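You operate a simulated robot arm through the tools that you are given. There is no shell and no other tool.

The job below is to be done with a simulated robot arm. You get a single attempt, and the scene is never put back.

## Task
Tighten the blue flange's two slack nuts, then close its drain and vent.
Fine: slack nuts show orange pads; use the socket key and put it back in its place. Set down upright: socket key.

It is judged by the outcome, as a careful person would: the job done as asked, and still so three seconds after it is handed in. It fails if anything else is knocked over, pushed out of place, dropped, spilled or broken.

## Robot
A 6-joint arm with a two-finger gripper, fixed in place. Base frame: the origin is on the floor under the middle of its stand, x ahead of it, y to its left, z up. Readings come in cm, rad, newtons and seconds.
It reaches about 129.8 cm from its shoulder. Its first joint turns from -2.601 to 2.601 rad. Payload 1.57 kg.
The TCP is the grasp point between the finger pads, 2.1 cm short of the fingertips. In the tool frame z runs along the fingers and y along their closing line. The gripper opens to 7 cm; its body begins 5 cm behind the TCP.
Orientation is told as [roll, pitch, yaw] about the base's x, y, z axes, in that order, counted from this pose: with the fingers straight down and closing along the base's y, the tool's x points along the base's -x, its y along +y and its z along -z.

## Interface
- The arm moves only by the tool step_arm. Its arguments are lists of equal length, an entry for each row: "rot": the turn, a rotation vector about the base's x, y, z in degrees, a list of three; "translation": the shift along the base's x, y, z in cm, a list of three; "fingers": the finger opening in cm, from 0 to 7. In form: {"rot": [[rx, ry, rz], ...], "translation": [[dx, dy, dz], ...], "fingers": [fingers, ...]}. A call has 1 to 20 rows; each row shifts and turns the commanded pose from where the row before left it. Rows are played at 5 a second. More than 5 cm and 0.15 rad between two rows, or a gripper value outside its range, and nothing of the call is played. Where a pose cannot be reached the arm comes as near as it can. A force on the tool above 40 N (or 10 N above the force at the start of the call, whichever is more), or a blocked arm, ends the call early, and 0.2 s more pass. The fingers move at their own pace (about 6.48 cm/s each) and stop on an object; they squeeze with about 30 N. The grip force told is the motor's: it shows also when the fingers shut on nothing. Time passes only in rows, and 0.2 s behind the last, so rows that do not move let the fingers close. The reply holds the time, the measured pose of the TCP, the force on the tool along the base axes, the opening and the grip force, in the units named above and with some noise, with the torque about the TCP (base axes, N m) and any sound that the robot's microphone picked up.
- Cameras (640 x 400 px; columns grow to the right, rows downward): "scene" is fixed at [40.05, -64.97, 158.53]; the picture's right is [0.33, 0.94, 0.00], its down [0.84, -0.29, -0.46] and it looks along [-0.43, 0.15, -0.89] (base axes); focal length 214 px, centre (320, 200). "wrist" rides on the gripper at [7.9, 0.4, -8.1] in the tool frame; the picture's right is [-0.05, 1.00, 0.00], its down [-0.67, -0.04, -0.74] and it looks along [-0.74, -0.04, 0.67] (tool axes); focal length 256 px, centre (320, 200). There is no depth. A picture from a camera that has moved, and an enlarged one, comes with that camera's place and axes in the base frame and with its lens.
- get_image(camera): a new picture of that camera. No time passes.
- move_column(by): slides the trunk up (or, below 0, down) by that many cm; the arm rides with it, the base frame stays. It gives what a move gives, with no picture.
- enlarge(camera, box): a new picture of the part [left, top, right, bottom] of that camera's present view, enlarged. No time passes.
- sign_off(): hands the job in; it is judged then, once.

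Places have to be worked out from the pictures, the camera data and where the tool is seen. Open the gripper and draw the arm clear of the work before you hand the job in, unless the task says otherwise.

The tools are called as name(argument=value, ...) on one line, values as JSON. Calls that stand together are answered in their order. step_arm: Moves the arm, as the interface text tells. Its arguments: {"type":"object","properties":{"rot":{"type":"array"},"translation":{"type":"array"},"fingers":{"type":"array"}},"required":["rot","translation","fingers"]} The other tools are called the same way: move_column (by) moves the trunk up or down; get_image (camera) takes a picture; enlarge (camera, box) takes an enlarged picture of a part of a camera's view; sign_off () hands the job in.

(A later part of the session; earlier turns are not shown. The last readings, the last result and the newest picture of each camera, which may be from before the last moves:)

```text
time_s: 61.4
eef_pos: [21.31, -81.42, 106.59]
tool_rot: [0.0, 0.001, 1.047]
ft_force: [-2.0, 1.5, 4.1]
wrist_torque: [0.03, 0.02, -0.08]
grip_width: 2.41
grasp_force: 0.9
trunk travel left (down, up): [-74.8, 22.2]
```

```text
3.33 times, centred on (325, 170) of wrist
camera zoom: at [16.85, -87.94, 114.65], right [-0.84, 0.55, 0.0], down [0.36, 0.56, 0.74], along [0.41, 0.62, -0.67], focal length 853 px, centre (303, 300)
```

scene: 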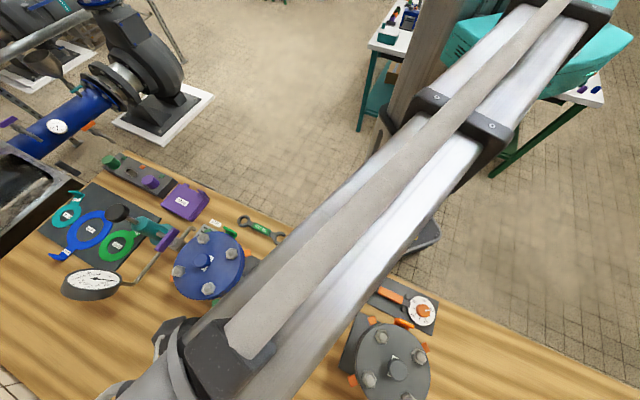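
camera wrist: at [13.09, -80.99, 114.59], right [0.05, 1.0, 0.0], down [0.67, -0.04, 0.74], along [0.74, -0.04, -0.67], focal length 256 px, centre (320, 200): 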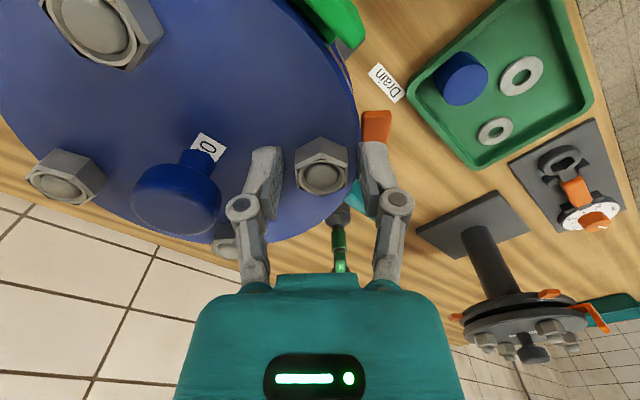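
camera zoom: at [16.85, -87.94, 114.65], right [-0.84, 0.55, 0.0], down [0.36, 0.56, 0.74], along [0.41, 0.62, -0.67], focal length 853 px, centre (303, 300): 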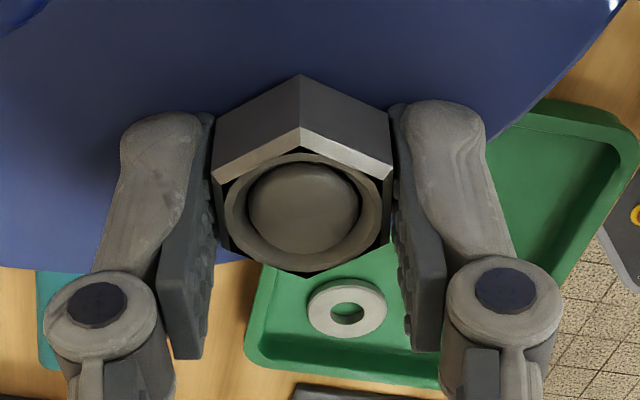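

Feeling gives nut A's centre as (21.11,-81.32). While the hand is free I also measure nut B (the other orange pad, near (21.1,-94)): I open, raise and move over it.

step_arm(rot=[[0, 0, 0], [0, 0, 0]], translation=[[0, 0, 0], [0, 0, 0]], fingers=[4.2, 4.2])

move_column(by=8)

step_arm(rot=[[0, 0, -7.5], [0, 0, -7.5], [0, 0, -7.5], [0, 0, -7.5], [0, 0, -7.5], [0, 0, -7.5], [0, 0, -7.5], [0, 0, -7.5]], translation=[[0, -1.6, 0], [0, -1.6, 0], [0, -1.6, 0], [0, -1.6, 0], [0, -1.6, 0], [0, -1.6, 0], [0, -1.6, 0], [0, -1.4, 0]], fingers=[4.2, 4.2, 4.2, 4.2, 4.2, 4.2, 4.2, 4.2])

get_image(camera="wrist")

enlarge(camera="wrist", box=[240, 60, 400, 200])

```text
time_s: 62.0
eef_pos: [21.32, -81.46, 106.6]
tool_rot: [0.0, -0.001, 1.047]
ft_force: [0.3, -0.6, 0.2]
wrist_torque: [-0.02, 0.03, 0.02]
grip_width: 4.2
grasp_force: 0.0
trunk travel left (down, up): [-74.8, 22.2]
```

```text
time_s: 63.1
eef_pos: [21.32, -81.57, 114.68]
tool_rot: [0.0, 0.002, 1.046]
ft_force: [0.6, 0.2, -0.8]
wrist_torque: [-0.01, -0.05, -0.02]
grip_width: 4.19
grasp_force: 0.0
trunk travel left (down, up): [-82.8, 14.2]
```

```text
time_s: 64.9
eef_pos: [21.24, -94.09, 114.68]
tool_rot: [0.002, 0.0, -0.002]
ft_force: [0.7, -0.4, -0.2]
wrist_torque: [-0.01, -0.02, 0.03]
grip_width: 4.22
grasp_force: 0.0
trunk travel left (down, up): [-82.8, 14.2]
```

```text
taken
camera wrist: at [13.21, -93.51, 122.59], right [0.06, 1.0, 0.0], down [0.67, -0.04, 0.74], along [0.74, -0.04, -0.67], focal length 256 px, centre (320, 200)
```

wrist: 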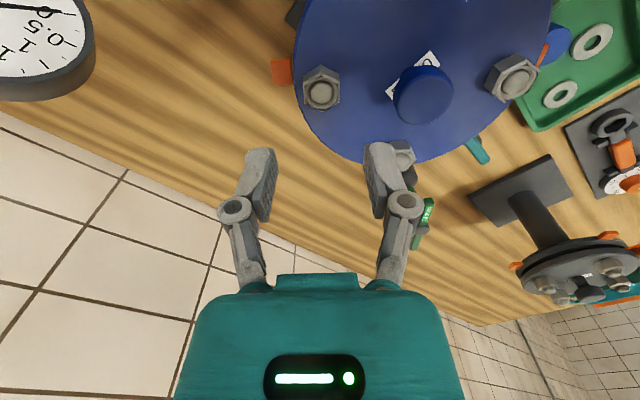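

```text
2.86 times, centred on (320, 130) of wrist
camera zoom: at [13.21, -93.51, 122.59], right [0.06, 1.0, 0.0], down [0.67, -0.04, 0.74], along [0.74, -0.04, -0.67], focal length 731 px, centre (320, 400)
```

zoom: 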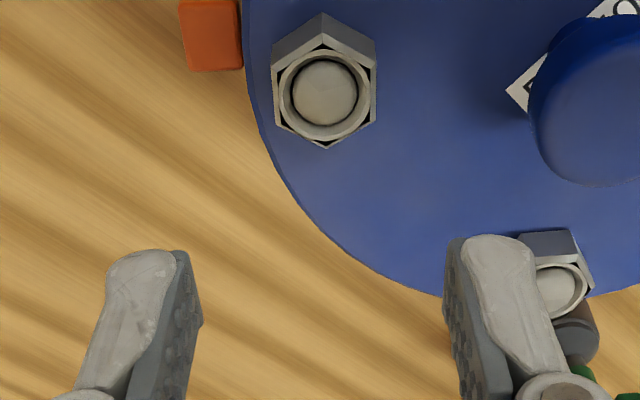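

Nut B has the same orientation; the picture puts it at about (21.13,-93.82). I lower around it and feel its position too.

move_column(by=-5)

get_image(camera="wrist")

```text
time_s: 65.8
eef_pos: [21.12, -93.99, 109.74]
tool_rot: [0.0, 0.001, 0.0]
ft_force: [-0.3, 0.4, 0.5]
wrist_torque: [-0.04, -0.02, 0.02]
grip_width: 4.2
grasp_force: 0.1
trunk travel left (down, up): [-77.8, 19.2]
```

```text
taken
camera wrist: at [13.19, -93.46, 117.61], right [0.05, 1.0, 0.0], down [0.67, -0.04, 0.74], along [0.74, -0.04, -0.67], focal length 256 px, centre (320, 200)
```

wrist: 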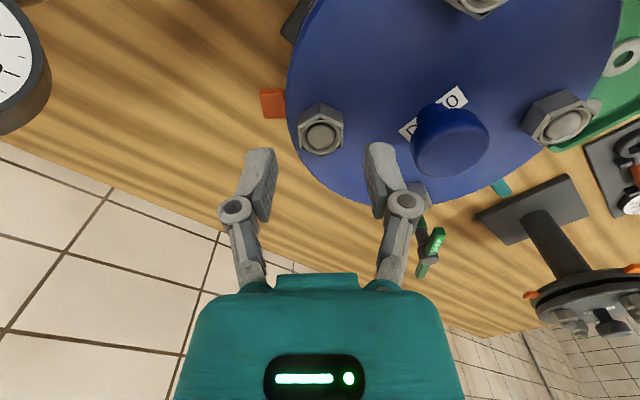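

I narrow the fingers to 3.5 cm for clearance to the knob, lower around nut B, and close.

step_arm(rot=[[0, 0, 0], [0, 0, 0]], translation=[[0, 0, 0], [0, 0, 0]], fingers=[3.4, 3.4])

move_column(by=-3.1)

step_arm(rot=[[0, 0, 0], [0, 0, 0], [0, 0, 0], [0, 0, 0]], translation=[[0, 0, 0], [0, 0, 0], [0, 0, 0], [0, 0, 0]], fingers=[3.0, 2.6, 2.3, 2.3])

enlarge(camera="wrist", box=[270, 120, 380, 220])

```text
time_s: 66.4
eef_pos: [21.19, -94.02, 109.65]
tool_rot: [-0.001, 0.001, 0.0]
ft_force: [0.4, 0.3, 0.0]
wrist_torque: [0.03, -0.02, 0.03]
grip_width: 3.42
grasp_force: 0.1
trunk travel left (down, up): [-77.8, 19.2]
```

```text
time_s: 67.2
eef_pos: [21.2, -93.94, 106.55]
tool_rot: [0.0, 0.0, 0.0]
ft_force: [0.4, -0.3, 2.8]
wrist_torque: [0.05, -0.03, -0.02]
grip_width: 3.51
grasp_force: 1.0
trunk travel left (down, up): [-74.7, 22.3]
```

```text
time_s: 68.2
eef_pos: [21.19, -93.88, 106.61]
tool_rot: [-0.001, 0.001, -0.001]
ft_force: [-0.4, 4.3, 7.7]
wrist_torque: [0.21, 0.0, 0.0]
grip_width: 2.71
grasp_force: 3.1
trunk travel left (down, up): [-74.7, 22.3]
```

```text
4.00 times, centred on (325, 170) of wrist
camera zoom: at [13.18, -93.35, 114.61], right [0.05, 1.0, 0.0], down [0.67, -0.04, 0.74], along [0.74, -0.04, -0.67], focal length 1024 px, centre (300, 320)
```

zoom: 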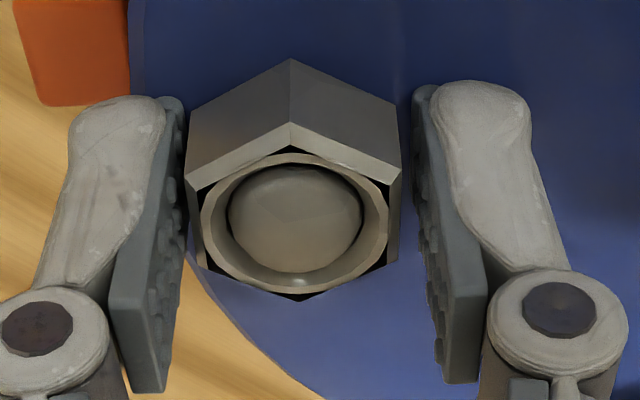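

Nut B comes out at (21.12,-93.83), with the flange surface near z≈104.3. I open, raise, and go back to fetch the key at (45.96,-79.93).

step_arm(rot=[[0, 0, 0], [0, 0, 0]], translation=[[0, 0, 0], [0, 0, 0]], fingers=[3.6, 3.6])

move_column(by=17.5)

step_arm(rot=[[0, 0, 0], [0, 0, 0], [0, 0, 0], [0, 0, 0], [0, 0, 0], [0, 0, 0], [0, 0, 0]], translation=[[3.55, 2, 0], [3.55, 2, 0], [3.55, 2, 0], [3.55, 2, 0], [3.55, 2, 0], [3.55, 2, 0], [3.55, 2, 0]], fingers=[5.5, 5.5, 5.5, 5.5, 5.5, 5.5, 5.5])

move_column(by=-13)

get_image(camera="wrist")

```text
time_s: 68.8
eef_pos: [21.2, -93.99, 106.55]
tool_rot: [-0.001, -0.001, 0.0]
ft_force: [0.5, 0.0, 1.4]
wrist_torque: [0.01, 0.01, 0.0]
grip_width: 3.59
grasp_force: 0.1
trunk travel left (down, up): [-74.7, 22.3]
```

```text
time_s: 70.8
eef_pos: [21.2, -93.98, 124.02]
tool_rot: [0.0, 0.0, -0.001]
ft_force: [-0.6, -0.2, -0.2]
wrist_torque: [-0.02, 0.0, 0.02]
grip_width: 3.61
grasp_force: 0.1
trunk travel left (down, up): [-92.2, 4.8]
```

```text
time_s: 72.4
eef_pos: [46.14, -79.83, 123.98]
tool_rot: [0.001, -0.001, -0.001]
ft_force: [0.1, 0.1, -0.2]
wrist_torque: [0.02, 0.02, 0.01]
grip_width: 5.48
grasp_force: 0.0
trunk travel left (down, up): [-92.2, 4.8]
```

```text
time_s: 73.9
eef_pos: [46.05, -79.94, 111.21]
tool_rot: [0.0, 0.0, 0.0]
ft_force: [0.1, 0.3, -0.4]
wrist_torque: [-0.03, 0.01, 0.02]
grip_width: 5.5
grasp_force: 0.1
trunk travel left (down, up): [-79.2, 17.8]
```

```text
taken
camera wrist: at [38.1, -79.39, 119.01], right [0.05, 1.0, 0.0], down [0.67, -0.04, 0.74], along [0.74, -0.04, -0.67], focal length 256 px, centre (320, 200)
```

wrist: 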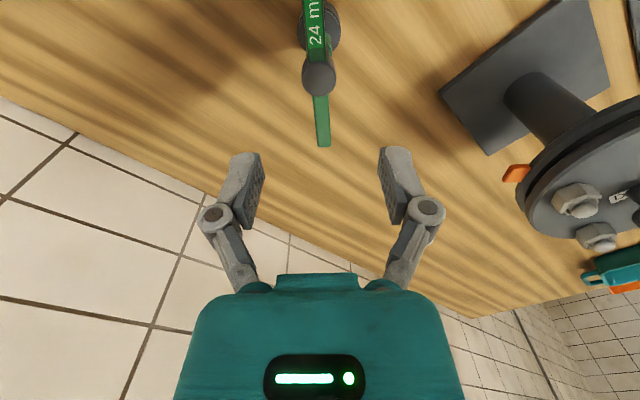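

step_arm(rot=[[0, 0, 0], [0, 0, 0]], translation=[[-0.03, -0.13, 0], [0, 0, 0]], fingers=[5.5, 5.5])

move_column(by=-12.3)

step_arm(rot=[[0, 0, 0], [0, 0, 0], [0, 0, 0], [0, 0, 0], [0, 0, 0]], translation=[[0, 0, 0], [0, 0, 0], [0, 0, 0], [0, 0, 0], [0, 0, 0]], fingers=[4, 3, 0, 0, 0])

get_image(camera="wrist")

```text
time_s: 74.5
eef_pos: [46.01, -80.05, 111.12]
tool_rot: [0.0, 0.0, 0.0]
ft_force: [0.0, 0.0, 0.5]
wrist_torque: [0.01, 0.02, 0.04]
grip_width: 5.51
grasp_force: 0.0
trunk travel left (down, up): [-79.2, 17.8]
```

```text
time_s: 76.1
eef_pos: [46.18, -80.09, 98.75]
tool_rot: [0.0, 0.001, -0.002]
ft_force: [0.2, 0.2, 0.3]
wrist_torque: [0.0, 0.0, 0.05]
grip_width: 5.49
grasp_force: 0.1
trunk travel left (down, up): [-66.9, 30.1]
```

```text
time_s: 77.3
eef_pos: [46.03, -80.13, 98.77]
tool_rot: [-0.001, 0.0, 0.0]
ft_force: [0.3, 0.6, 0.6]
wrist_torque: [0.01, 0.01, 0.02]
grip_width: 2.45
grasp_force: 29.9
trunk travel left (down, up): [-66.9, 30.1]
```

```text
taken
camera wrist: at [38.08, -79.55, 106.71], right [0.05, 1.0, 0.0], down [0.67, -0.04, 0.74], along [0.74, -0.04, -0.67], focal length 256 px, centre (320, 200)
```

wrist: 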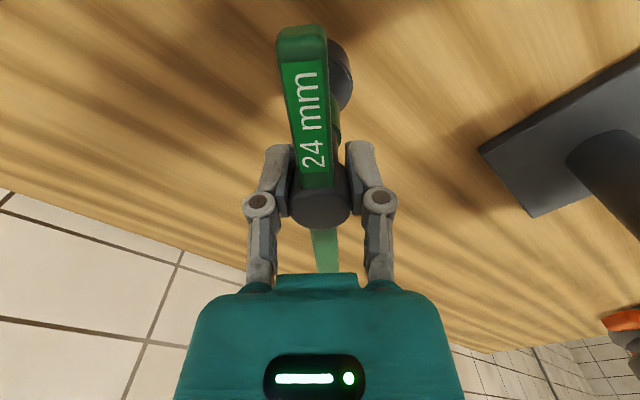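

Firm grip again. I lift 26 cm and move the socket over nut A at the felt centre (21.11,-81.32), bar at 0°.

move_column(by=26)

step_arm(rot=[[0, 0, 0], [0, 0, 0], [0, 0, 0], [0, 0, 0], [0, 0, 0], [0, 0, 0], [0, 0, 0], [0, 0, 0]], translation=[[-3.5, -0.2, 0], [-3.5, -0.2, 0], [-3.5, -0.2, 0], [-3.5, -0.2, 0], [-3.5, -0.2, 0], [-3.5, -0.2, 0], [-3.87, -0.17, 0], [0, 0, 0]], fingers=[0, 0, 0, 0, 0, 0, 0, 0])

get_image(camera="wrist")

```text
time_s: 79.9
eef_pos: [46.08, -80.14, 124.81]
tool_rot: [0.001, 0.0, 0.0]
ft_force: [-0.2, 0.6, -2.7]
wrist_torque: [0.0, 0.02, 0.02]
grip_width: 2.43
grasp_force: 30.0
trunk travel left (down, up): [-92.9, 4.1]
```

```text
time_s: 81.7
eef_pos: [21.49, -81.56, 124.74]
tool_rot: [0.001, 0.0, 0.001]
ft_force: [0.8, -0.2, -3.6]
wrist_torque: [0.01, 0.0, 0.01]
grip_width: 2.44
grasp_force: 30.3
trunk travel left (down, up): [-92.9, 4.1]
```

```text
taken
camera wrist: at [13.5, -81.11, 132.68], right [0.05, 1.0, 0.0], down [0.67, -0.04, 0.74], along [0.74, -0.04, -0.67], focal length 256 px, centre (320, 200)
```

wrist: 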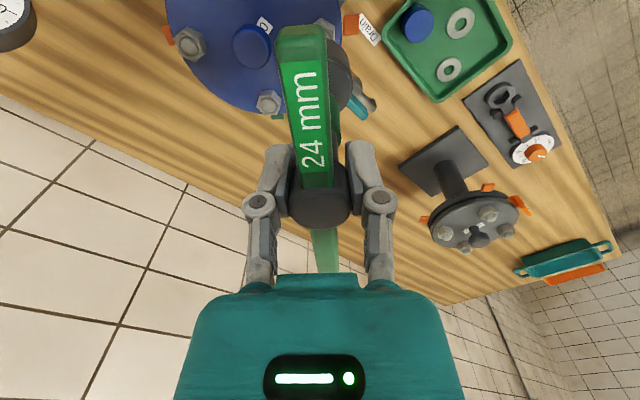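

The camera pose says TCP (21.40,-81.51); I correct by (-0.29,+0.19).

step_arm(rot=[[0, 0, 0], [0, 0, 0], [0, 0, 0]], translation=[[-0.29, 0.19, 0], [0, 0, 0], [0, 0, 0]], fingers=[0, 0, 0])

move_column(by=-5.5)

enlarge(camera="wrist", box=[240, 0, 400, 120])

enlarge(camera="scene", box=[214, 234, 242, 264])

```text
time_s: 82.5
eef_pos: [21.04, -81.31, 124.64]
tool_rot: [0.0, 0.001, -0.001]
ft_force: [0.5, 0.1, -3.7]
wrist_torque: [-0.02, 0.0, 0.01]
grip_width: 2.41
grasp_force: 30.0
trunk travel left (down, up): [-92.9, 4.1]
```

```text
time_s: 83.5
eef_pos: [21.08, -81.42, 119.22]
tool_rot: [-0.002, 0.0, -0.001]
ft_force: [0.6, -0.7, -1.9]
wrist_torque: [0.01, -0.01, -0.03]
grip_width: 2.43
grasp_force: 29.8
trunk travel left (down, up): [-87.4, 9.6]
```

```text
3.33 times, centred on (320, 60) of wrist
camera zoom: at [13.09, -80.84, 127.19], right [0.05, 1.0, 0.0], down [0.67, -0.04, 0.74], along [0.74, -0.04, -0.67], focal length 853 px, centre (320, 667)
```

zoom: 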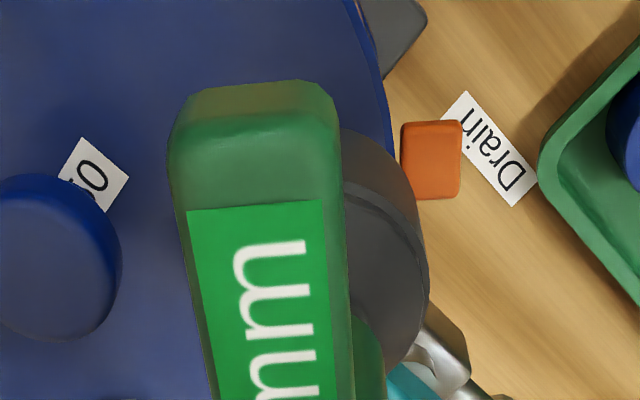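

```text
13.33 times, centred on (228, 249) of scene
camera zoom: at [40.05, -64.97, 158.53], right [0.33, 0.94, 0.0], down [0.84, -0.29, -0.46], along [-0.43, 0.15, -0.89], focal length 2860 px, centre (1547, -453)
```

zoom: 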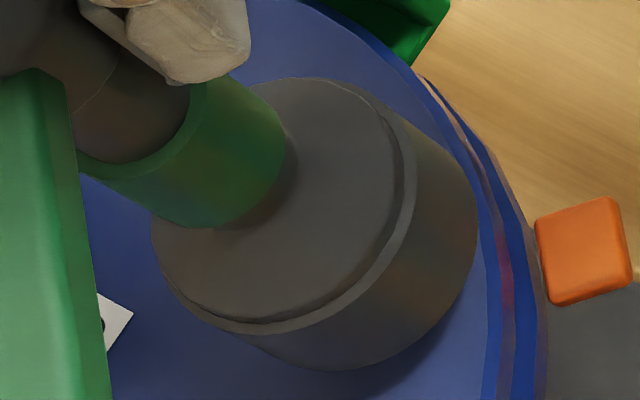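

Small correction (+0.1,-0.07), then I lower gently in small steps; unengaged contact would come at TCP z≈118.6.

step_arm(rot=[[0, 0, 0], [0, 0, 0]], translation=[[0.1, -0.07, 0], [0, 0, 0]], fingers=[0, 0])

move_column(by=-0.4)

move_column(by=-0.2)

```text
time_s: 84.1
eef_pos: [21.19, -81.47, 119.2]
tool_rot: [0.0, 0.0, 0.001]
ft_force: [0.0, 0.4, -2.8]
wrist_torque: [-0.01, -0.02, 0.0]
grip_width: 2.42
grasp_force: 30.1
trunk travel left (down, up): [-87.4, 9.6]
```

```text
time_s: 84.6
eef_pos: [21.16, -81.31, 118.96]
tool_rot: [0.001, -0.001, 0.001]
ft_force: [1.6, 1.0, 11.8]
wrist_torque: [-0.07, -0.08, -0.01]
grip_width: 2.44
grasp_force: 30.4
trunk travel left (down, up): [-87.0, 10.0]
```

```text
time_s: 85.2
eef_pos: [21.05, -81.21, 118.75]
tool_rot: [-0.002, 0.0, -0.001]
ft_force: [2.2, 0.2, 17.8]
wrist_torque: [-0.02, -0.07, -0.02]
grip_width: 2.44
grasp_force: 29.6
trunk travel left (down, up): [-86.8, 10.2]
```

Blocked at 0° even when well centred, so the hex must be offset. I raise 0.6 cm, turn to +30° and try again.

move_column(by=0.6)

step_arm(rot=[[0, 0, 7.5], [0, 0, 7.5], [0, 0, 7.5], [0, 0, 7.5], [0, 0, 0]], translation=[[0, 0, 0], [0, 0, 0], [0, 0, 0], [0, 0, 0], [0, 0, 0]], fingers=[0, 0, 0, 0, 0])

get_image(camera="wrist")

```text
time_s: 85.7
eef_pos: [21.3, -81.48, 119.18]
tool_rot: [0.0, 0.0, 0.0]
ft_force: [0.1, -0.1, -3.2]
wrist_torque: [-0.03, -0.03, -0.01]
grip_width: 2.4
grasp_force: 30.3
trunk travel left (down, up): [-87.4, 9.6]
```

```text
time_s: 86.9
eef_pos: [21.11, -81.56, 119.12]
tool_rot: [0.001, 0.001, 0.525]
ft_force: [-0.4, 0.2, -2.8]
wrist_torque: [-0.02, 0.03, -0.01]
grip_width: 2.42
grasp_force: 30.3
trunk travel left (down, up): [-87.4, 9.6]
```

```text
taken
camera wrist: at [13.97, -85.01, 127.18], right [-0.45, 0.89, 0.0], down [0.59, 0.3, 0.74], along [0.66, 0.34, -0.67], focal length 256 px, centre (320, 200)
```

wrist: 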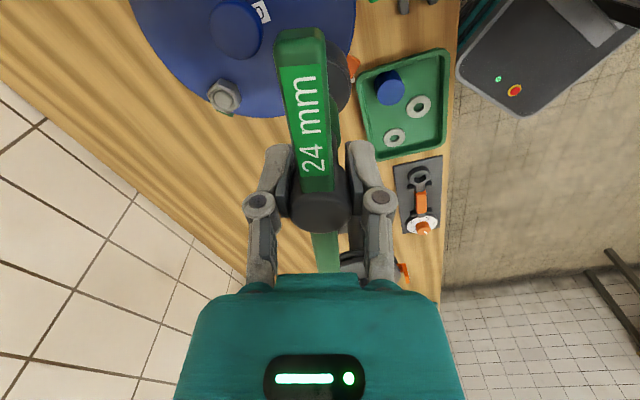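

step_arm(rot=[[0, 0, 0], [0, 0, 0], [0, 0, 0]], translation=[[0.1, 0.09, 0], [0, 0, 0], [0, 0, 0]], fingers=[0, 0, 0])

move_column(by=-0.4)

move_column(by=-0.2)

get_image(camera="wrist")

```text
time_s: 87.7
eef_pos: [21.27, -81.32, 119.13]
tool_rot: [0.001, 0.0, 0.523]
ft_force: [0.5, -0.7, -2.8]
wrist_torque: [-0.02, 0.01, 0.01]
grip_width: 2.42
grasp_force: 29.6
trunk travel left (down, up): [-87.4, 9.6]
```

```text
time_s: 88.2
eef_pos: [21.23, -81.39, 118.8]
tool_rot: [-0.001, -0.001, 0.524]
ft_force: [0.0, -0.8, -2.6]
wrist_torque: [-0.02, 0.0, 0.04]
grip_width: 2.42
grasp_force: 30.1
trunk travel left (down, up): [-87.0, 10.0]
```

```text
time_s: 88.8
eef_pos: [21.24, -81.2, 118.83]
tool_rot: [-0.002, -0.001, 0.524]
ft_force: [-0.6, -2.6, 19.8]
wrist_torque: [-0.12, 0.17, 0.02]
grip_width: 2.43
grasp_force: 29.5
trunk travel left (down, up): [-86.8, 10.2]
```

```text
taken
camera wrist: at [14.03, -84.74, 126.75], right [-0.45, 0.89, 0.0], down [0.59, 0.3, 0.74], along [0.66, 0.34, -0.67], focal length 256 px, centre (320, 200)
```

wrist: 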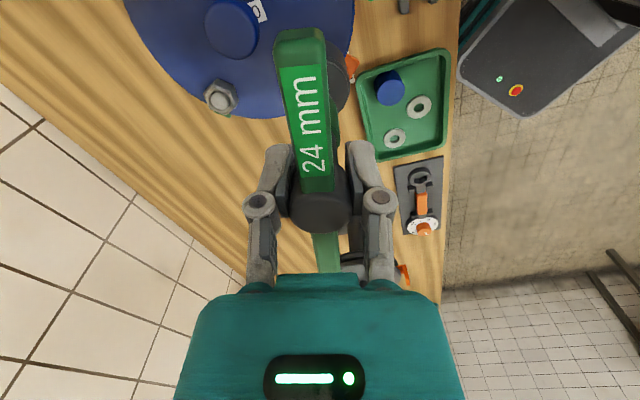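

Still blocked, but measuring the rim with the proper projection shows the socket end itself sits ~2 mm off the TCP axis. I raise a little and servo the rim directly onto the nut's known image position.

move_column(by=0.5)

enlarge(camera="scene", box=[214, 234, 242, 264])

enlarge(camera="scene", box=[228, 236, 238, 246])

enlarge(camera="scene", box=[222, 252, 234, 264])

```text
time_s: 89.3
eef_pos: [21.35, -81.4, 119.12]
tool_rot: [-0.002, 0.0, 0.524]
ft_force: [0.3, 0.1, -2.6]
wrist_torque: [0.04, 0.0, 0.01]
grip_width: 2.43
grasp_force: 29.7
trunk travel left (down, up): [-87.3, 9.7]
```

```text
13.33 times, centred on (228, 249) of scene
camera zoom: at [40.05, -64.97, 158.53], right [0.33, 0.94, 0.0], down [0.84, -0.29, -0.46], along [-0.43, 0.15, -0.89], focal length 2860 px, centre (1547, -453)
```

zoom: 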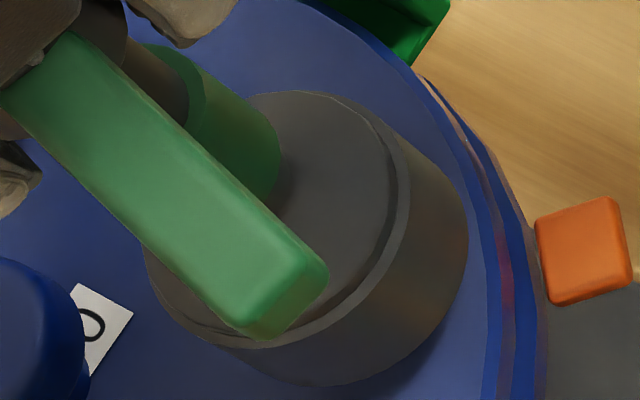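

```text
16.00 times, centred on (233, 241) of scene
camera zoom: at [40.05, -64.97, 158.53], right [0.33, 0.94, 0.0], down [0.84, -0.29, -0.46], along [-0.43, 0.15, -0.89], focal length 3432 px, centre (1712, -456)
```

zoom: 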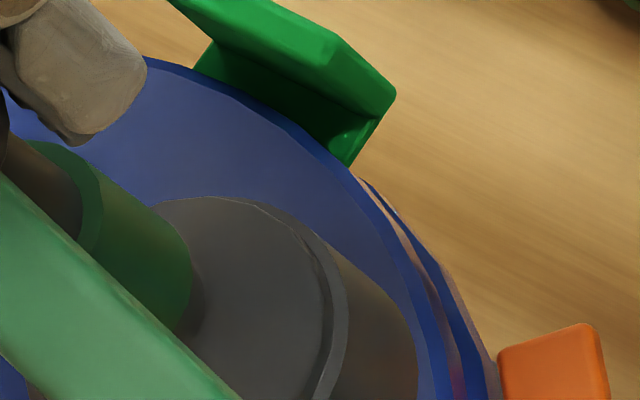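

```text
16.00 times, centred on (228, 258) of scene
camera zoom: at [40.05, -64.97, 158.53], right [0.33, 0.94, 0.0], down [0.84, -0.29, -0.46], along [-0.43, 0.15, -0.89], focal length 3432 px, centre (1792, -728)
```

zoom: 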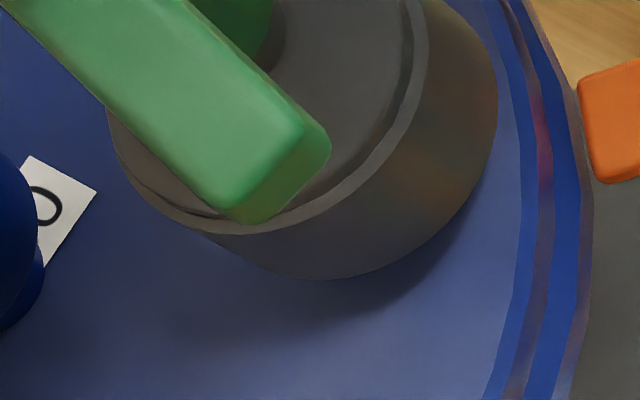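

The rim measures about (+0.33,-0.08) cm from the nut centre. I shift by that amount and re-measure.

step_arm(rot=[[0, 0, 0], [0, 0, 0], [0, 0, 0]], translation=[[-0.3, 0.07, 0], [0, 0, 0], [0, 0, 0]], fingers=[0, 0, 0])

enlarge(camera="scene", box=[222, 252, 234, 264])

enlarge(camera="wrist", box=[240, 0, 400, 120])

```text
time_s: 90.1
eef_pos: [20.97, -81.21, 119.12]
tool_rot: [-0.001, 0.0, 0.523]
ft_force: [0.5, -1.2, -3.6]
wrist_torque: [0.01, 0.0, 0.0]
grip_width: 2.43
grasp_force: 29.1
trunk travel left (down, up): [-87.3, 9.7]
```

```text
16.00 times, centred on (228, 258) of scene
camera zoom: at [40.05, -64.97, 158.53], right [0.33, 0.94, 0.0], down [0.84, -0.29, -0.46], along [-0.43, 0.15, -0.89], focal length 3432 px, centre (1792, -728)
```

zoom: 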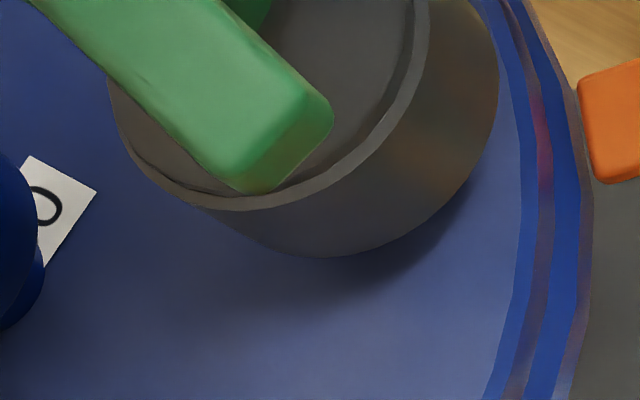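

```text
3.33 times, centred on (320, 60) of wrist
camera zoom: at [13.78, -84.81, 127.08], right [-0.45, 0.89, 0.0], down [0.59, 0.3, 0.74], along [0.66, 0.34, -0.67], focal length 853 px, centre (320, 667)
```

zoom: 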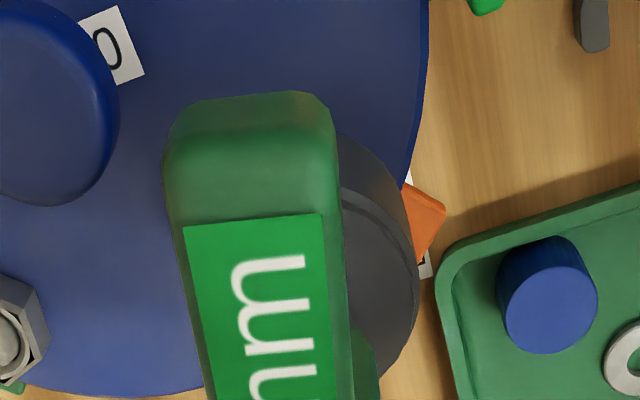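

The rim now coincides with the nut in the scene view. I lower gently here.

move_column(by=-0.4)

move_column(by=-0.15)

```text
time_s: 90.6
eef_pos: [20.94, -81.23, 118.87]
tool_rot: [-0.001, 0.0, 0.523]
ft_force: [-0.3, -2.0, 5.7]
wrist_torque: [-0.11, 0.02, 0.02]
grip_width: 2.44
grasp_force: 29.8
trunk travel left (down, up): [-86.9, 10.1]
```

```text
time_s: 91.1
eef_pos: [20.93, -81.2, 118.75]
tool_rot: [-0.004, -0.002, 0.523]
ft_force: [-0.1, -2.1, 19.7]
wrist_torque: [-0.07, 0.05, -0.02]
grip_width: 2.43
grasp_force: 30.2
trunk travel left (down, up): [-86.7, 10.3]
```

Blocked again, with the reaction acting on the +y side of the rim, which suggests the socket still lies slightly too far to -y. I ease off, shift +0.15 in y and touch again more lightly.

move_column(by=0.4)

step_arm(rot=[[0, 0, 0], [0, 0, 0], [0, 0, 0]], translation=[[0, 0.15, 0], [0, 0, 0], [0, 0, 0]], fingers=[0, 0, 0])

move_column(by=-0.35)

step_arm(rot=[[0, 0, 0], [0, 0, 0], [0, 0, 0]], translation=[[0, 0, 0], [0, 0, 0], [0, 0, 0]], fingers=[0, 0, 0])

enlarge(camera="scene", box=[222, 252, 234, 264])

```text
time_s: 91.7
eef_pos: [20.81, -81.35, 118.82]
tool_rot: [0.001, 0.0, 0.524]
ft_force: [0.4, -0.6, -3.8]
wrist_torque: [0.01, 0.03, -0.01]
grip_width: 2.39
grasp_force: 29.5
trunk travel left (down, up): [-87.1, 9.9]
```

```text
time_s: 92.5
eef_pos: [20.89, -81.1, 119.01]
tool_rot: [-0.001, 0.0, 0.523]
ft_force: [-0.1, 0.6, -2.5]
wrist_torque: [0.02, 0.0, -0.02]
grip_width: 2.4
grasp_force: 29.6
trunk travel left (down, up): [-87.1, 9.9]
```

```text
time_s: 93.0
eef_pos: [20.83, -81.22, 118.64]
tool_rot: [0.0, -0.002, 0.524]
ft_force: [0.0, -2.1, 11.2]
wrist_torque: [-0.1, 0.07, 0.01]
grip_width: 2.42
grasp_force: 29.9
trunk travel left (down, up): [-86.8, 10.2]
```

```text
time_s: 93.8
eef_pos: [20.97, -81.13, 118.76]
tool_rot: [-0.001, 0.0, 0.523]
ft_force: [-0.3, -0.7, 10.6]
wrist_torque: [-0.03, -0.08, 0.02]
grip_width: 2.44
grasp_force: 30.2
trunk travel left (down, up): [-86.8, 10.2]
```

```text
16.00 times, centred on (228, 258) of scene
camera zoom: at [40.05, -64.97, 158.53], right [0.33, 0.94, 0.0], down [0.84, -0.29, -0.46], along [-0.43, 0.15, -0.89], focal length 3432 px, centre (1792, -728)
```

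zoom: 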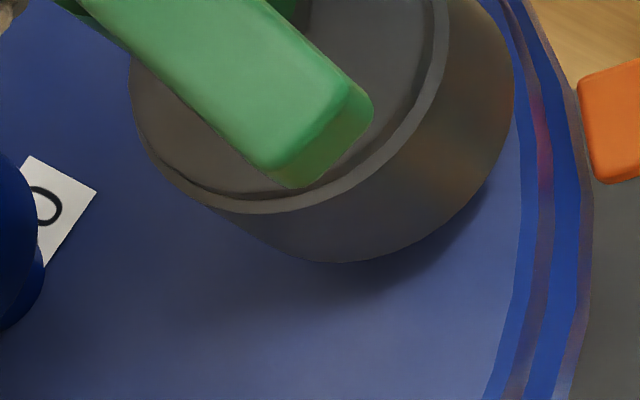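

The socket is now centred on the nut within ~1 mm and the reaction is central, yet it is blocked at 30°, so this angle is wrong. I read the TCP here to know the socket's offset in the tool frame before turning.

enlarge(camera="wrist", box=[240, 100, 400, 220])

```text
3.33 times, centred on (320, 160) of wrist
camera zoom: at [13.75, -84.53, 126.66], right [-0.45, 0.89, 0.0], down [0.59, 0.3, 0.74], along [0.66, 0.34, -0.67], focal length 853 px, centre (320, 333)
```

zoom: 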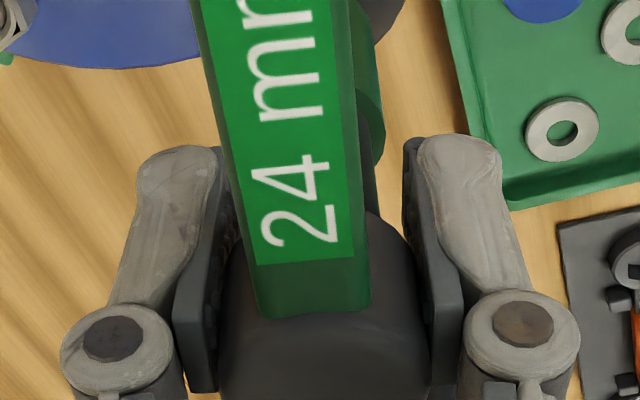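

I raise 0.6 cm, turn back to 0°, go to the position that should centre the rim there, and measure again before touching.

move_column(by=0.6)

step_arm(rot=[[0, 0, -7.5], [0, 0, -7.5], [0, 0, -7.5], [0, 0, -7.5], [0, 0, 0], [0, 0, 0]], translation=[[0.02, -0.06, 0], [0.02, -0.06, 0], [0.02, -0.06, 0], [0.02, -0.06, 0], [0, 0, 0], [0, 0, 0]], fingers=[0, 0, 0, 0, 0, 0])

enlarge(camera="scene", box=[222, 252, 234, 264])

enlarge(camera="wrist", box=[240, 0, 400, 120])

```text
time_s: 94.3
eef_pos: [20.97, -81.26, 119.29]
tool_rot: [0.001, -0.001, 0.523]
ft_force: [0.3, 0.9, -3.0]
wrist_torque: [0.0, 0.0, -0.01]
grip_width: 2.41
grasp_force: 29.4
trunk travel left (down, up): [-87.4, 9.6]
```

```text
time_s: 95.7
eef_pos: [21.01, -81.42, 119.22]
tool_rot: [0.002, -0.001, -0.001]
ft_force: [-0.5, 0.3, -3.0]
wrist_torque: [0.03, -0.01, 0.0]
grip_width: 2.38
grasp_force: 29.9
trunk travel left (down, up): [-87.4, 9.6]
```

```text
16.00 times, centred on (228, 258) of scene
camera zoom: at [40.05, -64.97, 158.53], right [0.33, 0.94, 0.0], down [0.84, -0.29, -0.46], along [-0.43, 0.15, -0.89], focal length 3432 px, centre (1792, -728)
```

zoom: 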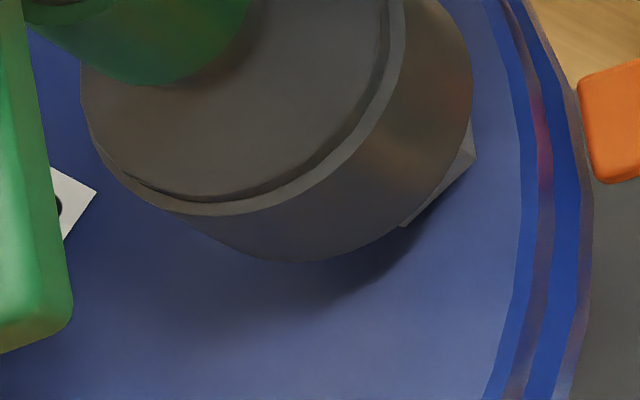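

```text
3.33 times, centred on (320, 60) of wrist
camera zoom: at [13.02, -80.87, 127.19], right [0.05, 1.0, 0.0], down [0.67, -0.04, 0.74], along [0.74, -0.04, -0.67], focal length 853 px, centre (320, 667)
```

zoom: 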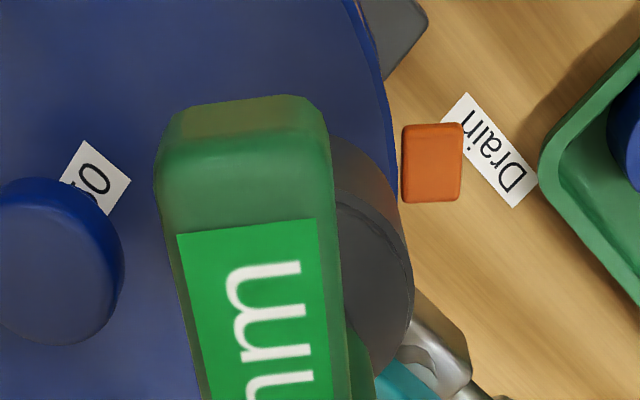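

The rim has swung to -y by ~0.45 cm relative to the hand: pressing has tilted the key in the grip. I'll reset it on the bench again and this time use only a feather-light touch; first lift and carry it back to the bare spot.

move_column(by=6)

step_arm(rot=[[0, 0, 0], [0, 0, 0], [0, 0, 0], [0, 0, 0], [0, 0, 0], [0, 0, 0], [0, 0, 0]], translation=[[3.6, 0.2, 0], [3.6, 0.2, 0], [3.6, 0.2, 0], [3.6, 0.2, 0], [3.6, 0.2, 0], [3.6, 0.2, 0], [3.5, 0.2, 0]], fingers=[0, 0, 0, 0, 0, 0, 0])

move_column(by=-25.2)

get_image(camera="wrist")

```text
time_s: 96.7
eef_pos: [20.93, -81.44, 125.21]
tool_rot: [-0.001, 0.001, 0.002]
ft_force: [0.7, -0.5, -1.7]
wrist_torque: [0.01, 0.0, 0.02]
grip_width: 2.42
grasp_force: 29.2
trunk travel left (down, up): [-93.4, 3.6]
```

```text
time_s: 98.3
eef_pos: [46.07, -79.8, 125.09]
tool_rot: [0.0, 0.0, -0.002]
ft_force: [0.4, -0.2, -3.2]
wrist_torque: [0.02, 0.0, 0.0]
grip_width: 2.39
grasp_force: 29.7
trunk travel left (down, up): [-93.4, 3.6]
```

```text
time_s: 100.9
eef_pos: [45.94, -79.78, 99.93]
tool_rot: [0.001, 0.0, 0.0]
ft_force: [0.3, 1.2, -2.6]
wrist_torque: [0.02, 0.01, -0.01]
grip_width: 2.4
grasp_force: 29.7
trunk travel left (down, up): [-68.2, 28.8]
```

```text
taken
camera wrist: at [37.91, -79.34, 107.99], right [0.05, 1.0, 0.0], down [0.67, -0.04, 0.74], along [0.74, -0.04, -0.67], focal length 256 px, centre (320, 200)
```

wrist: 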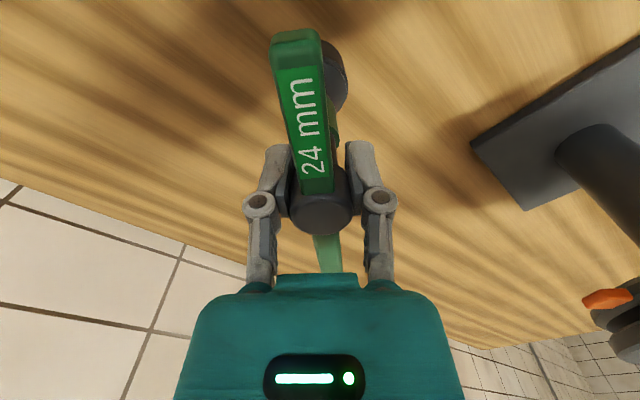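

The bar looks slightly skewed in the grip, as expected. I lower to touch the bench and release it there.

move_column(by=-1)

move_column(by=-0.3)

```text
time_s: 101.5
eef_pos: [45.96, -79.82, 98.96]
tool_rot: [0.001, 0.0, 0.0]
ft_force: [0.1, 0.5, -3.2]
wrist_torque: [0.02, -0.02, -0.03]
grip_width: 2.39
grasp_force: 30.2
trunk travel left (down, up): [-67.2, 29.8]
```

```text
time_s: 102.0
eef_pos: [46.0, -79.83, 98.73]
tool_rot: [0.0, 0.0, 0.0]
ft_force: [-0.6, 0.1, -3.7]
wrist_torque: [-0.03, 0.02, 0.01]
grip_width: 2.42
grasp_force: 30.0
trunk travel left (down, up): [-66.9, 30.1]
```

move_column(by=-0.2)

move_column(by=-0.15)

```text
time_s: 102.6
eef_pos: [46.0, -79.73, 98.47]
tool_rot: [0.001, 0.001, 0.0]
ft_force: [0.4, 0.2, -0.7]
wrist_torque: [0.03, -0.03, 0.0]
grip_width: 2.42
grasp_force: 29.9
trunk travel left (down, up): [-66.7, 30.3]
```

```text
time_s: 103.1
eef_pos: [45.95, -79.88, 98.46]
tool_rot: [-0.002, -0.002, 0.002]
ft_force: [1.0, -3.4, 14.4]
wrist_torque: [-0.62, -0.33, -0.12]
grip_width: 2.43
grasp_force: 30.4
trunk travel left (down, up): [-66.5, 30.5]
```

Touching the bench. I release slowly.

step_arm(rot=[[0, 0, 0], [0, 0, 0], [0, 0, 0], [0, 0, 0], [0, 0, 0]], translation=[[0, 0, 0], [0, 0, 0], [0, 0, 0], [0, 0, 0], [0, 0, 0]], fingers=[2.3, 2.6, 3.2, 4.2, 4.5])

enlarge(camera="wrist", box=[220, 0, 420, 290])

```text
time_s: 104.3
eef_pos: [45.9, -79.74, 98.37]
tool_rot: [0.0, 0.001, 0.001]
ft_force: [0.7, 0.0, 1.0]
wrist_torque: [0.0, 0.0, -0.02]
grip_width: 4.5
grasp_force: 0.1
trunk travel left (down, up): [-66.5, 30.5]
```

```text
1.38 times, centred on (320, 145) of wrist
camera zoom: at [37.91, -79.32, 106.35], right [0.05, 1.0, 0.0], down [0.67, -0.04, 0.74], along [0.74, -0.04, -0.67], focal length 353 px, centre (320, 276)
```

zoom: 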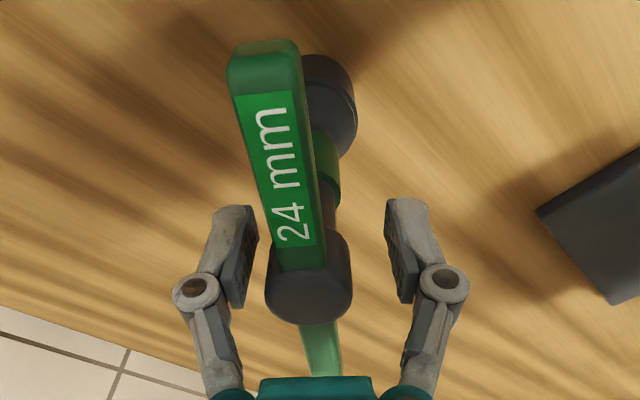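

The key stands, shifted a few millimetres and slightly turned. I raise 12 cm to measure its exact pose before re-gripping.

move_column(by=12)

enlarge(camera="wrist", box=[270, 0, 370, 150])

```text
time_s: 105.8
eef_pos: [45.94, -79.84, 110.36]
tool_rot: [0.001, 0.0, 0.0]
ft_force: [0.1, 0.2, 0.3]
wrist_torque: [-0.02, -0.01, 0.0]
grip_width: 4.5
grasp_force: 0.1
trunk travel left (down, up): [-78.5, 18.5]
```

```text
2.67 times, centred on (320, 75) of wrist
camera zoom: at [37.91, -79.33, 118.35], right [0.05, 1.0, 0.0], down [0.67, -0.04, 0.74], along [0.74, -0.04, -0.67], focal length 683 px, centre (320, 533)
```

zoom: 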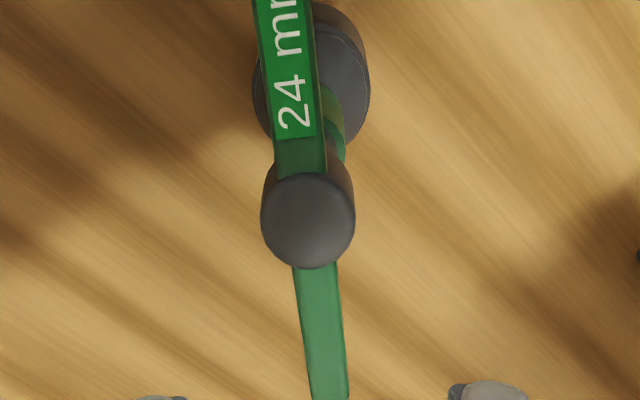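

The hub is at (45.72,-80.04) with the bar turned +2.65°. I match that with the hand, lower and grip again.

step_arm(rot=[[0, 0, 2.65], [0, 0, 0], [0, 0, 0]], translation=[[-0.09, -0.31, 0], [0, 0, 0], [0, 0, 0]], fingers=[5, 5, 5])

enlarge(camera="wrist", box=[270, 0, 370, 150])

```text
time_s: 106.6
eef_pos: [45.84, -80.16, 110.34]
tool_rot: [0.0, 0.0, 0.046]
ft_force: [0.2, 0.2, -0.6]
wrist_torque: [0.04, 0.0, 0.0]
grip_width: 4.99
grasp_force: 0.0
trunk travel left (down, up): [-78.5, 18.5]
```

```text
2.67 times, centred on (320, 75) of wrist
camera zoom: at [37.77, -79.99, 118.36], right [0.01, 1.0, 0.0], down [0.67, 0.0, 0.74], along [0.74, -0.01, -0.67], focal length 683 px, centre (320, 533)
```

zoom: 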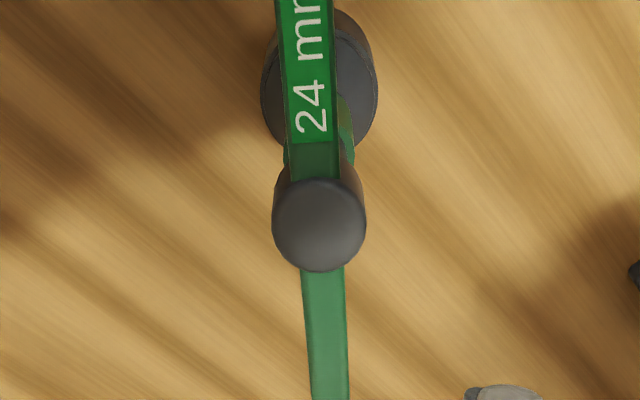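

step_arm(rot=[[0, 0, 0], [0, 0, 0]], translation=[[0.08, -0.02, 0], [0, 0, 0]], fingers=[5, 5])

move_column(by=-11.7)

step_arm(rot=[[0, 0, 0], [0, 0, 0], [0, 0, 0], [0, 0, 0], [0, 0, 0]], translation=[[0, 0, 0], [0, 0, 0], [0, 0, 0], [0, 0, 0], [0, 0, 0]], fingers=[3.5, 2.6, 1.5, 0, 0])

get_image(camera="wrist")

```text
time_s: 107.2
eef_pos: [45.89, -80.16, 110.39]
tool_rot: [0.001, 0.0, 0.044]
ft_force: [1.0, -0.2, 0.2]
wrist_torque: [0.03, -0.02, 0.0]
grip_width: 5.02
grasp_force: 0.1
trunk travel left (down, up): [-78.5, 18.5]
```

```text
time_s: 108.6
eef_pos: [45.85, -80.13, 98.82]
tool_rot: [0.0, 0.0, 0.045]
ft_force: [0.8, -0.2, -0.5]
wrist_torque: [-0.01, 0.0, 0.0]
grip_width: 5.03
grasp_force: 0.1
trunk travel left (down, up): [-66.8, 30.2]
```

```text
time_s: 109.8
eef_pos: [45.91, -80.17, 98.67]
tool_rot: [0.0, 0.001, 0.044]
ft_force: [0.3, -1.4, 0.9]
wrist_torque: [-0.02, -0.03, 0.02]
grip_width: 2.45
grasp_force: 30.1
trunk travel left (down, up): [-66.8, 30.2]
```

```text
taken
camera wrist: at [37.86, -80.0, 106.66], right [0.01, 1.0, 0.0], down [0.67, 0.0, 0.74], along [0.74, -0.01, -0.67], focal length 256 px, centre (320, 200)
```

wrist: 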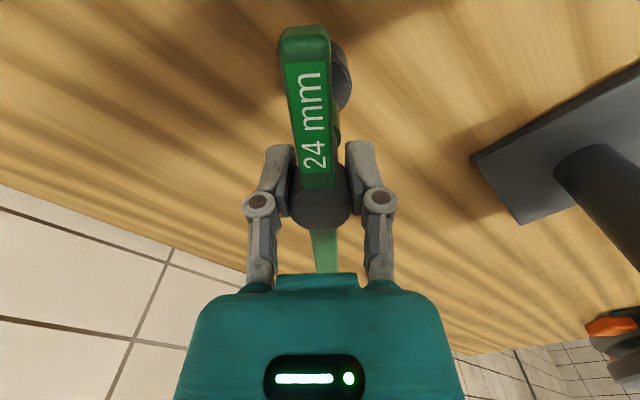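

Grip is straight again. I lift and carry it to nut A, turning to about +33° on the way so that I can sweep clockwise with a light touch.

move_column(by=26)

step_arm(rot=[[0, 0, 3.75], [0, 0, 3.75], [0, 0, 3.75], [0, 0, 3.75], [0, 0, 3.75], [0, 0, 3.75], [0, 0, 3.75], [0, 0, 3.75], [0, 0, 0]], translation=[[-3.08, -0.16, 0], [-3.08, -0.16, 0], [-3.08, -0.16, 0], [-3.08, -0.16, 0], [-3.08, -0.16, 0], [-3.08, -0.16, 0], [-3.08, -0.16, 0], [-3.1, -0.17, 0], [0, 0, 0]], fingers=[0, 0, 0, 0, 0, 0, 0, 0, 0])

enlarge(camera="wrist", box=[240, 0, 400, 120])

```text
time_s: 112.5
eef_pos: [45.89, -80.12, 124.62]
tool_rot: [0.0, 0.001, 0.047]
ft_force: [0.0, -0.1, -3.5]
wrist_torque: [0.0, 0.0, 0.0]
grip_width: 2.43
grasp_force: 29.9
trunk travel left (down, up): [-92.8, 4.2]
```

```text
time_s: 114.5
eef_pos: [21.31, -81.54, 124.65]
tool_rot: [0.0, -0.002, 0.572]
ft_force: [0.5, 0.6, -2.5]
wrist_torque: [-0.02, -0.02, -0.02]
grip_width: 2.41
grasp_force: 30.0
trunk travel left (down, up): [-92.8, 4.2]
```

```text
3.33 times, centred on (320, 60) of wrist
camera zoom: at [14.42, -85.32, 132.63], right [-0.49, 0.87, 0.0], down [0.58, 0.33, 0.74], along [0.65, 0.37, -0.67], focal length 853 px, centre (320, 667)
```

zoom: 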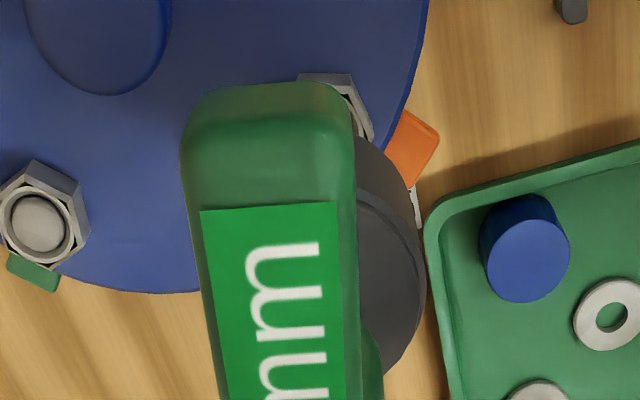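

step_arm(rot=[[0, 0, 0], [0, 0, 0], [0, 0, 0]], translation=[[-0.18, 0.08, 0], [0, 0, 0], [0, 0, 0]], fingers=[0, 0, 0])

move_column(by=-5.5)

enlarge(camera="scene", box=[222, 252, 234, 264])

enlarge(camera="wrist", box=[240, 0, 400, 120])

```text
time_s: 115.3
eef_pos: [21.11, -81.26, 124.65]
tool_rot: [-0.001, 0.001, 0.569]
ft_force: [0.0, 0.3, -2.8]
wrist_torque: [0.0, 0.0, 0.02]
grip_width: 2.44
grasp_force: 29.8
trunk travel left (down, up): [-92.8, 4.2]
```

```text
time_s: 116.3
eef_pos: [21.24, -81.37, 119.29]
tool_rot: [0.0, 0.0, 0.567]
ft_force: [0.9, 0.0, -3.3]
wrist_torque: [0.01, 0.04, -0.02]
grip_width: 2.42
grasp_force: 29.7
trunk travel left (down, up): [-87.3, 9.7]
```

```text
16.00 times, centred on (228, 258) of scene
camera zoom: at [40.05, -64.97, 158.53], right [0.33, 0.94, 0.0], down [0.84, -0.29, -0.46], along [-0.43, 0.15, -0.89], focal length 3432 px, centre (1792, -728)
```

zoom: 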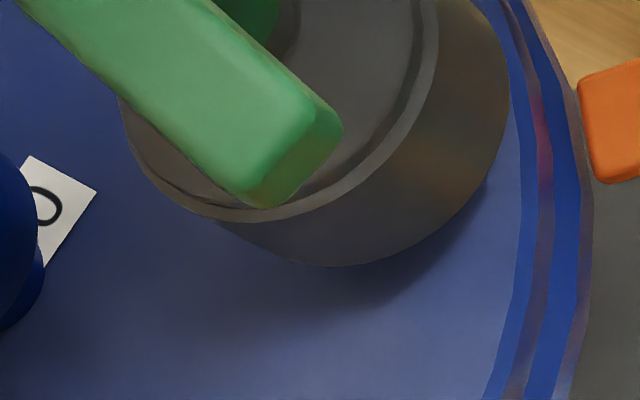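

```text
3.33 times, centred on (320, 60) of wrist
camera zoom: at [14.19, -85.17, 127.14], right [-0.49, 0.87, 0.0], down [0.58, 0.33, 0.74], along [0.65, 0.37, -0.67], focal length 853 px, centre (320, 667)
```

zoom: 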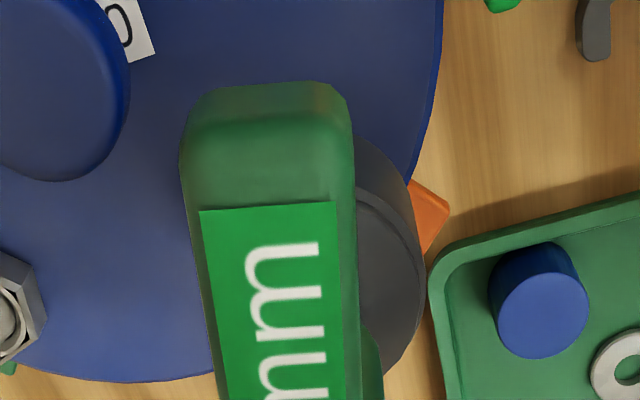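

Scene and touch estimates agree within ~1–2 mm here; I split the difference with a small shift, then lower in fine steps to a feather contact.

step_arm(rot=[[0, 0, 0], [0, 0, 0], [0, 0, 0]], translation=[[-0.08, -0.05, 0], [0, 0, 0], [0, 0, 0]], fingers=[0, 0, 0])

move_column(by=-0.25)

move_column(by=-0.1)

```text
time_s: 117.1
eef_pos: [21.06, -81.45, 119.22]
tool_rot: [-0.001, 0.0, 0.569]
ft_force: [0.6, -0.6, -2.8]
wrist_torque: [0.02, -0.03, 0.0]
grip_width: 2.44
grasp_force: 30.7
trunk travel left (down, up): [-87.3, 9.7]
```

```text
time_s: 117.6
eef_pos: [21.07, -81.39, 118.88]
tool_rot: [-0.001, 0.0, 0.57]
ft_force: [-0.1, -0.8, -1.5]
wrist_torque: [0.08, 0.02, 0.02]
grip_width: 2.41
grasp_force: 30.0
trunk travel left (down, up): [-87.1, 9.9]
```

```text
time_s: 118.1
eef_pos: [20.97, -81.31, 118.96]
tool_rot: [-0.001, -0.001, 0.569]
ft_force: [0.8, -2.2, 12.1]
wrist_torque: [-0.14, 0.0, -0.01]
grip_width: 2.41
grasp_force: 30.1
trunk travel left (down, up): [-87.0, 10.0]
```

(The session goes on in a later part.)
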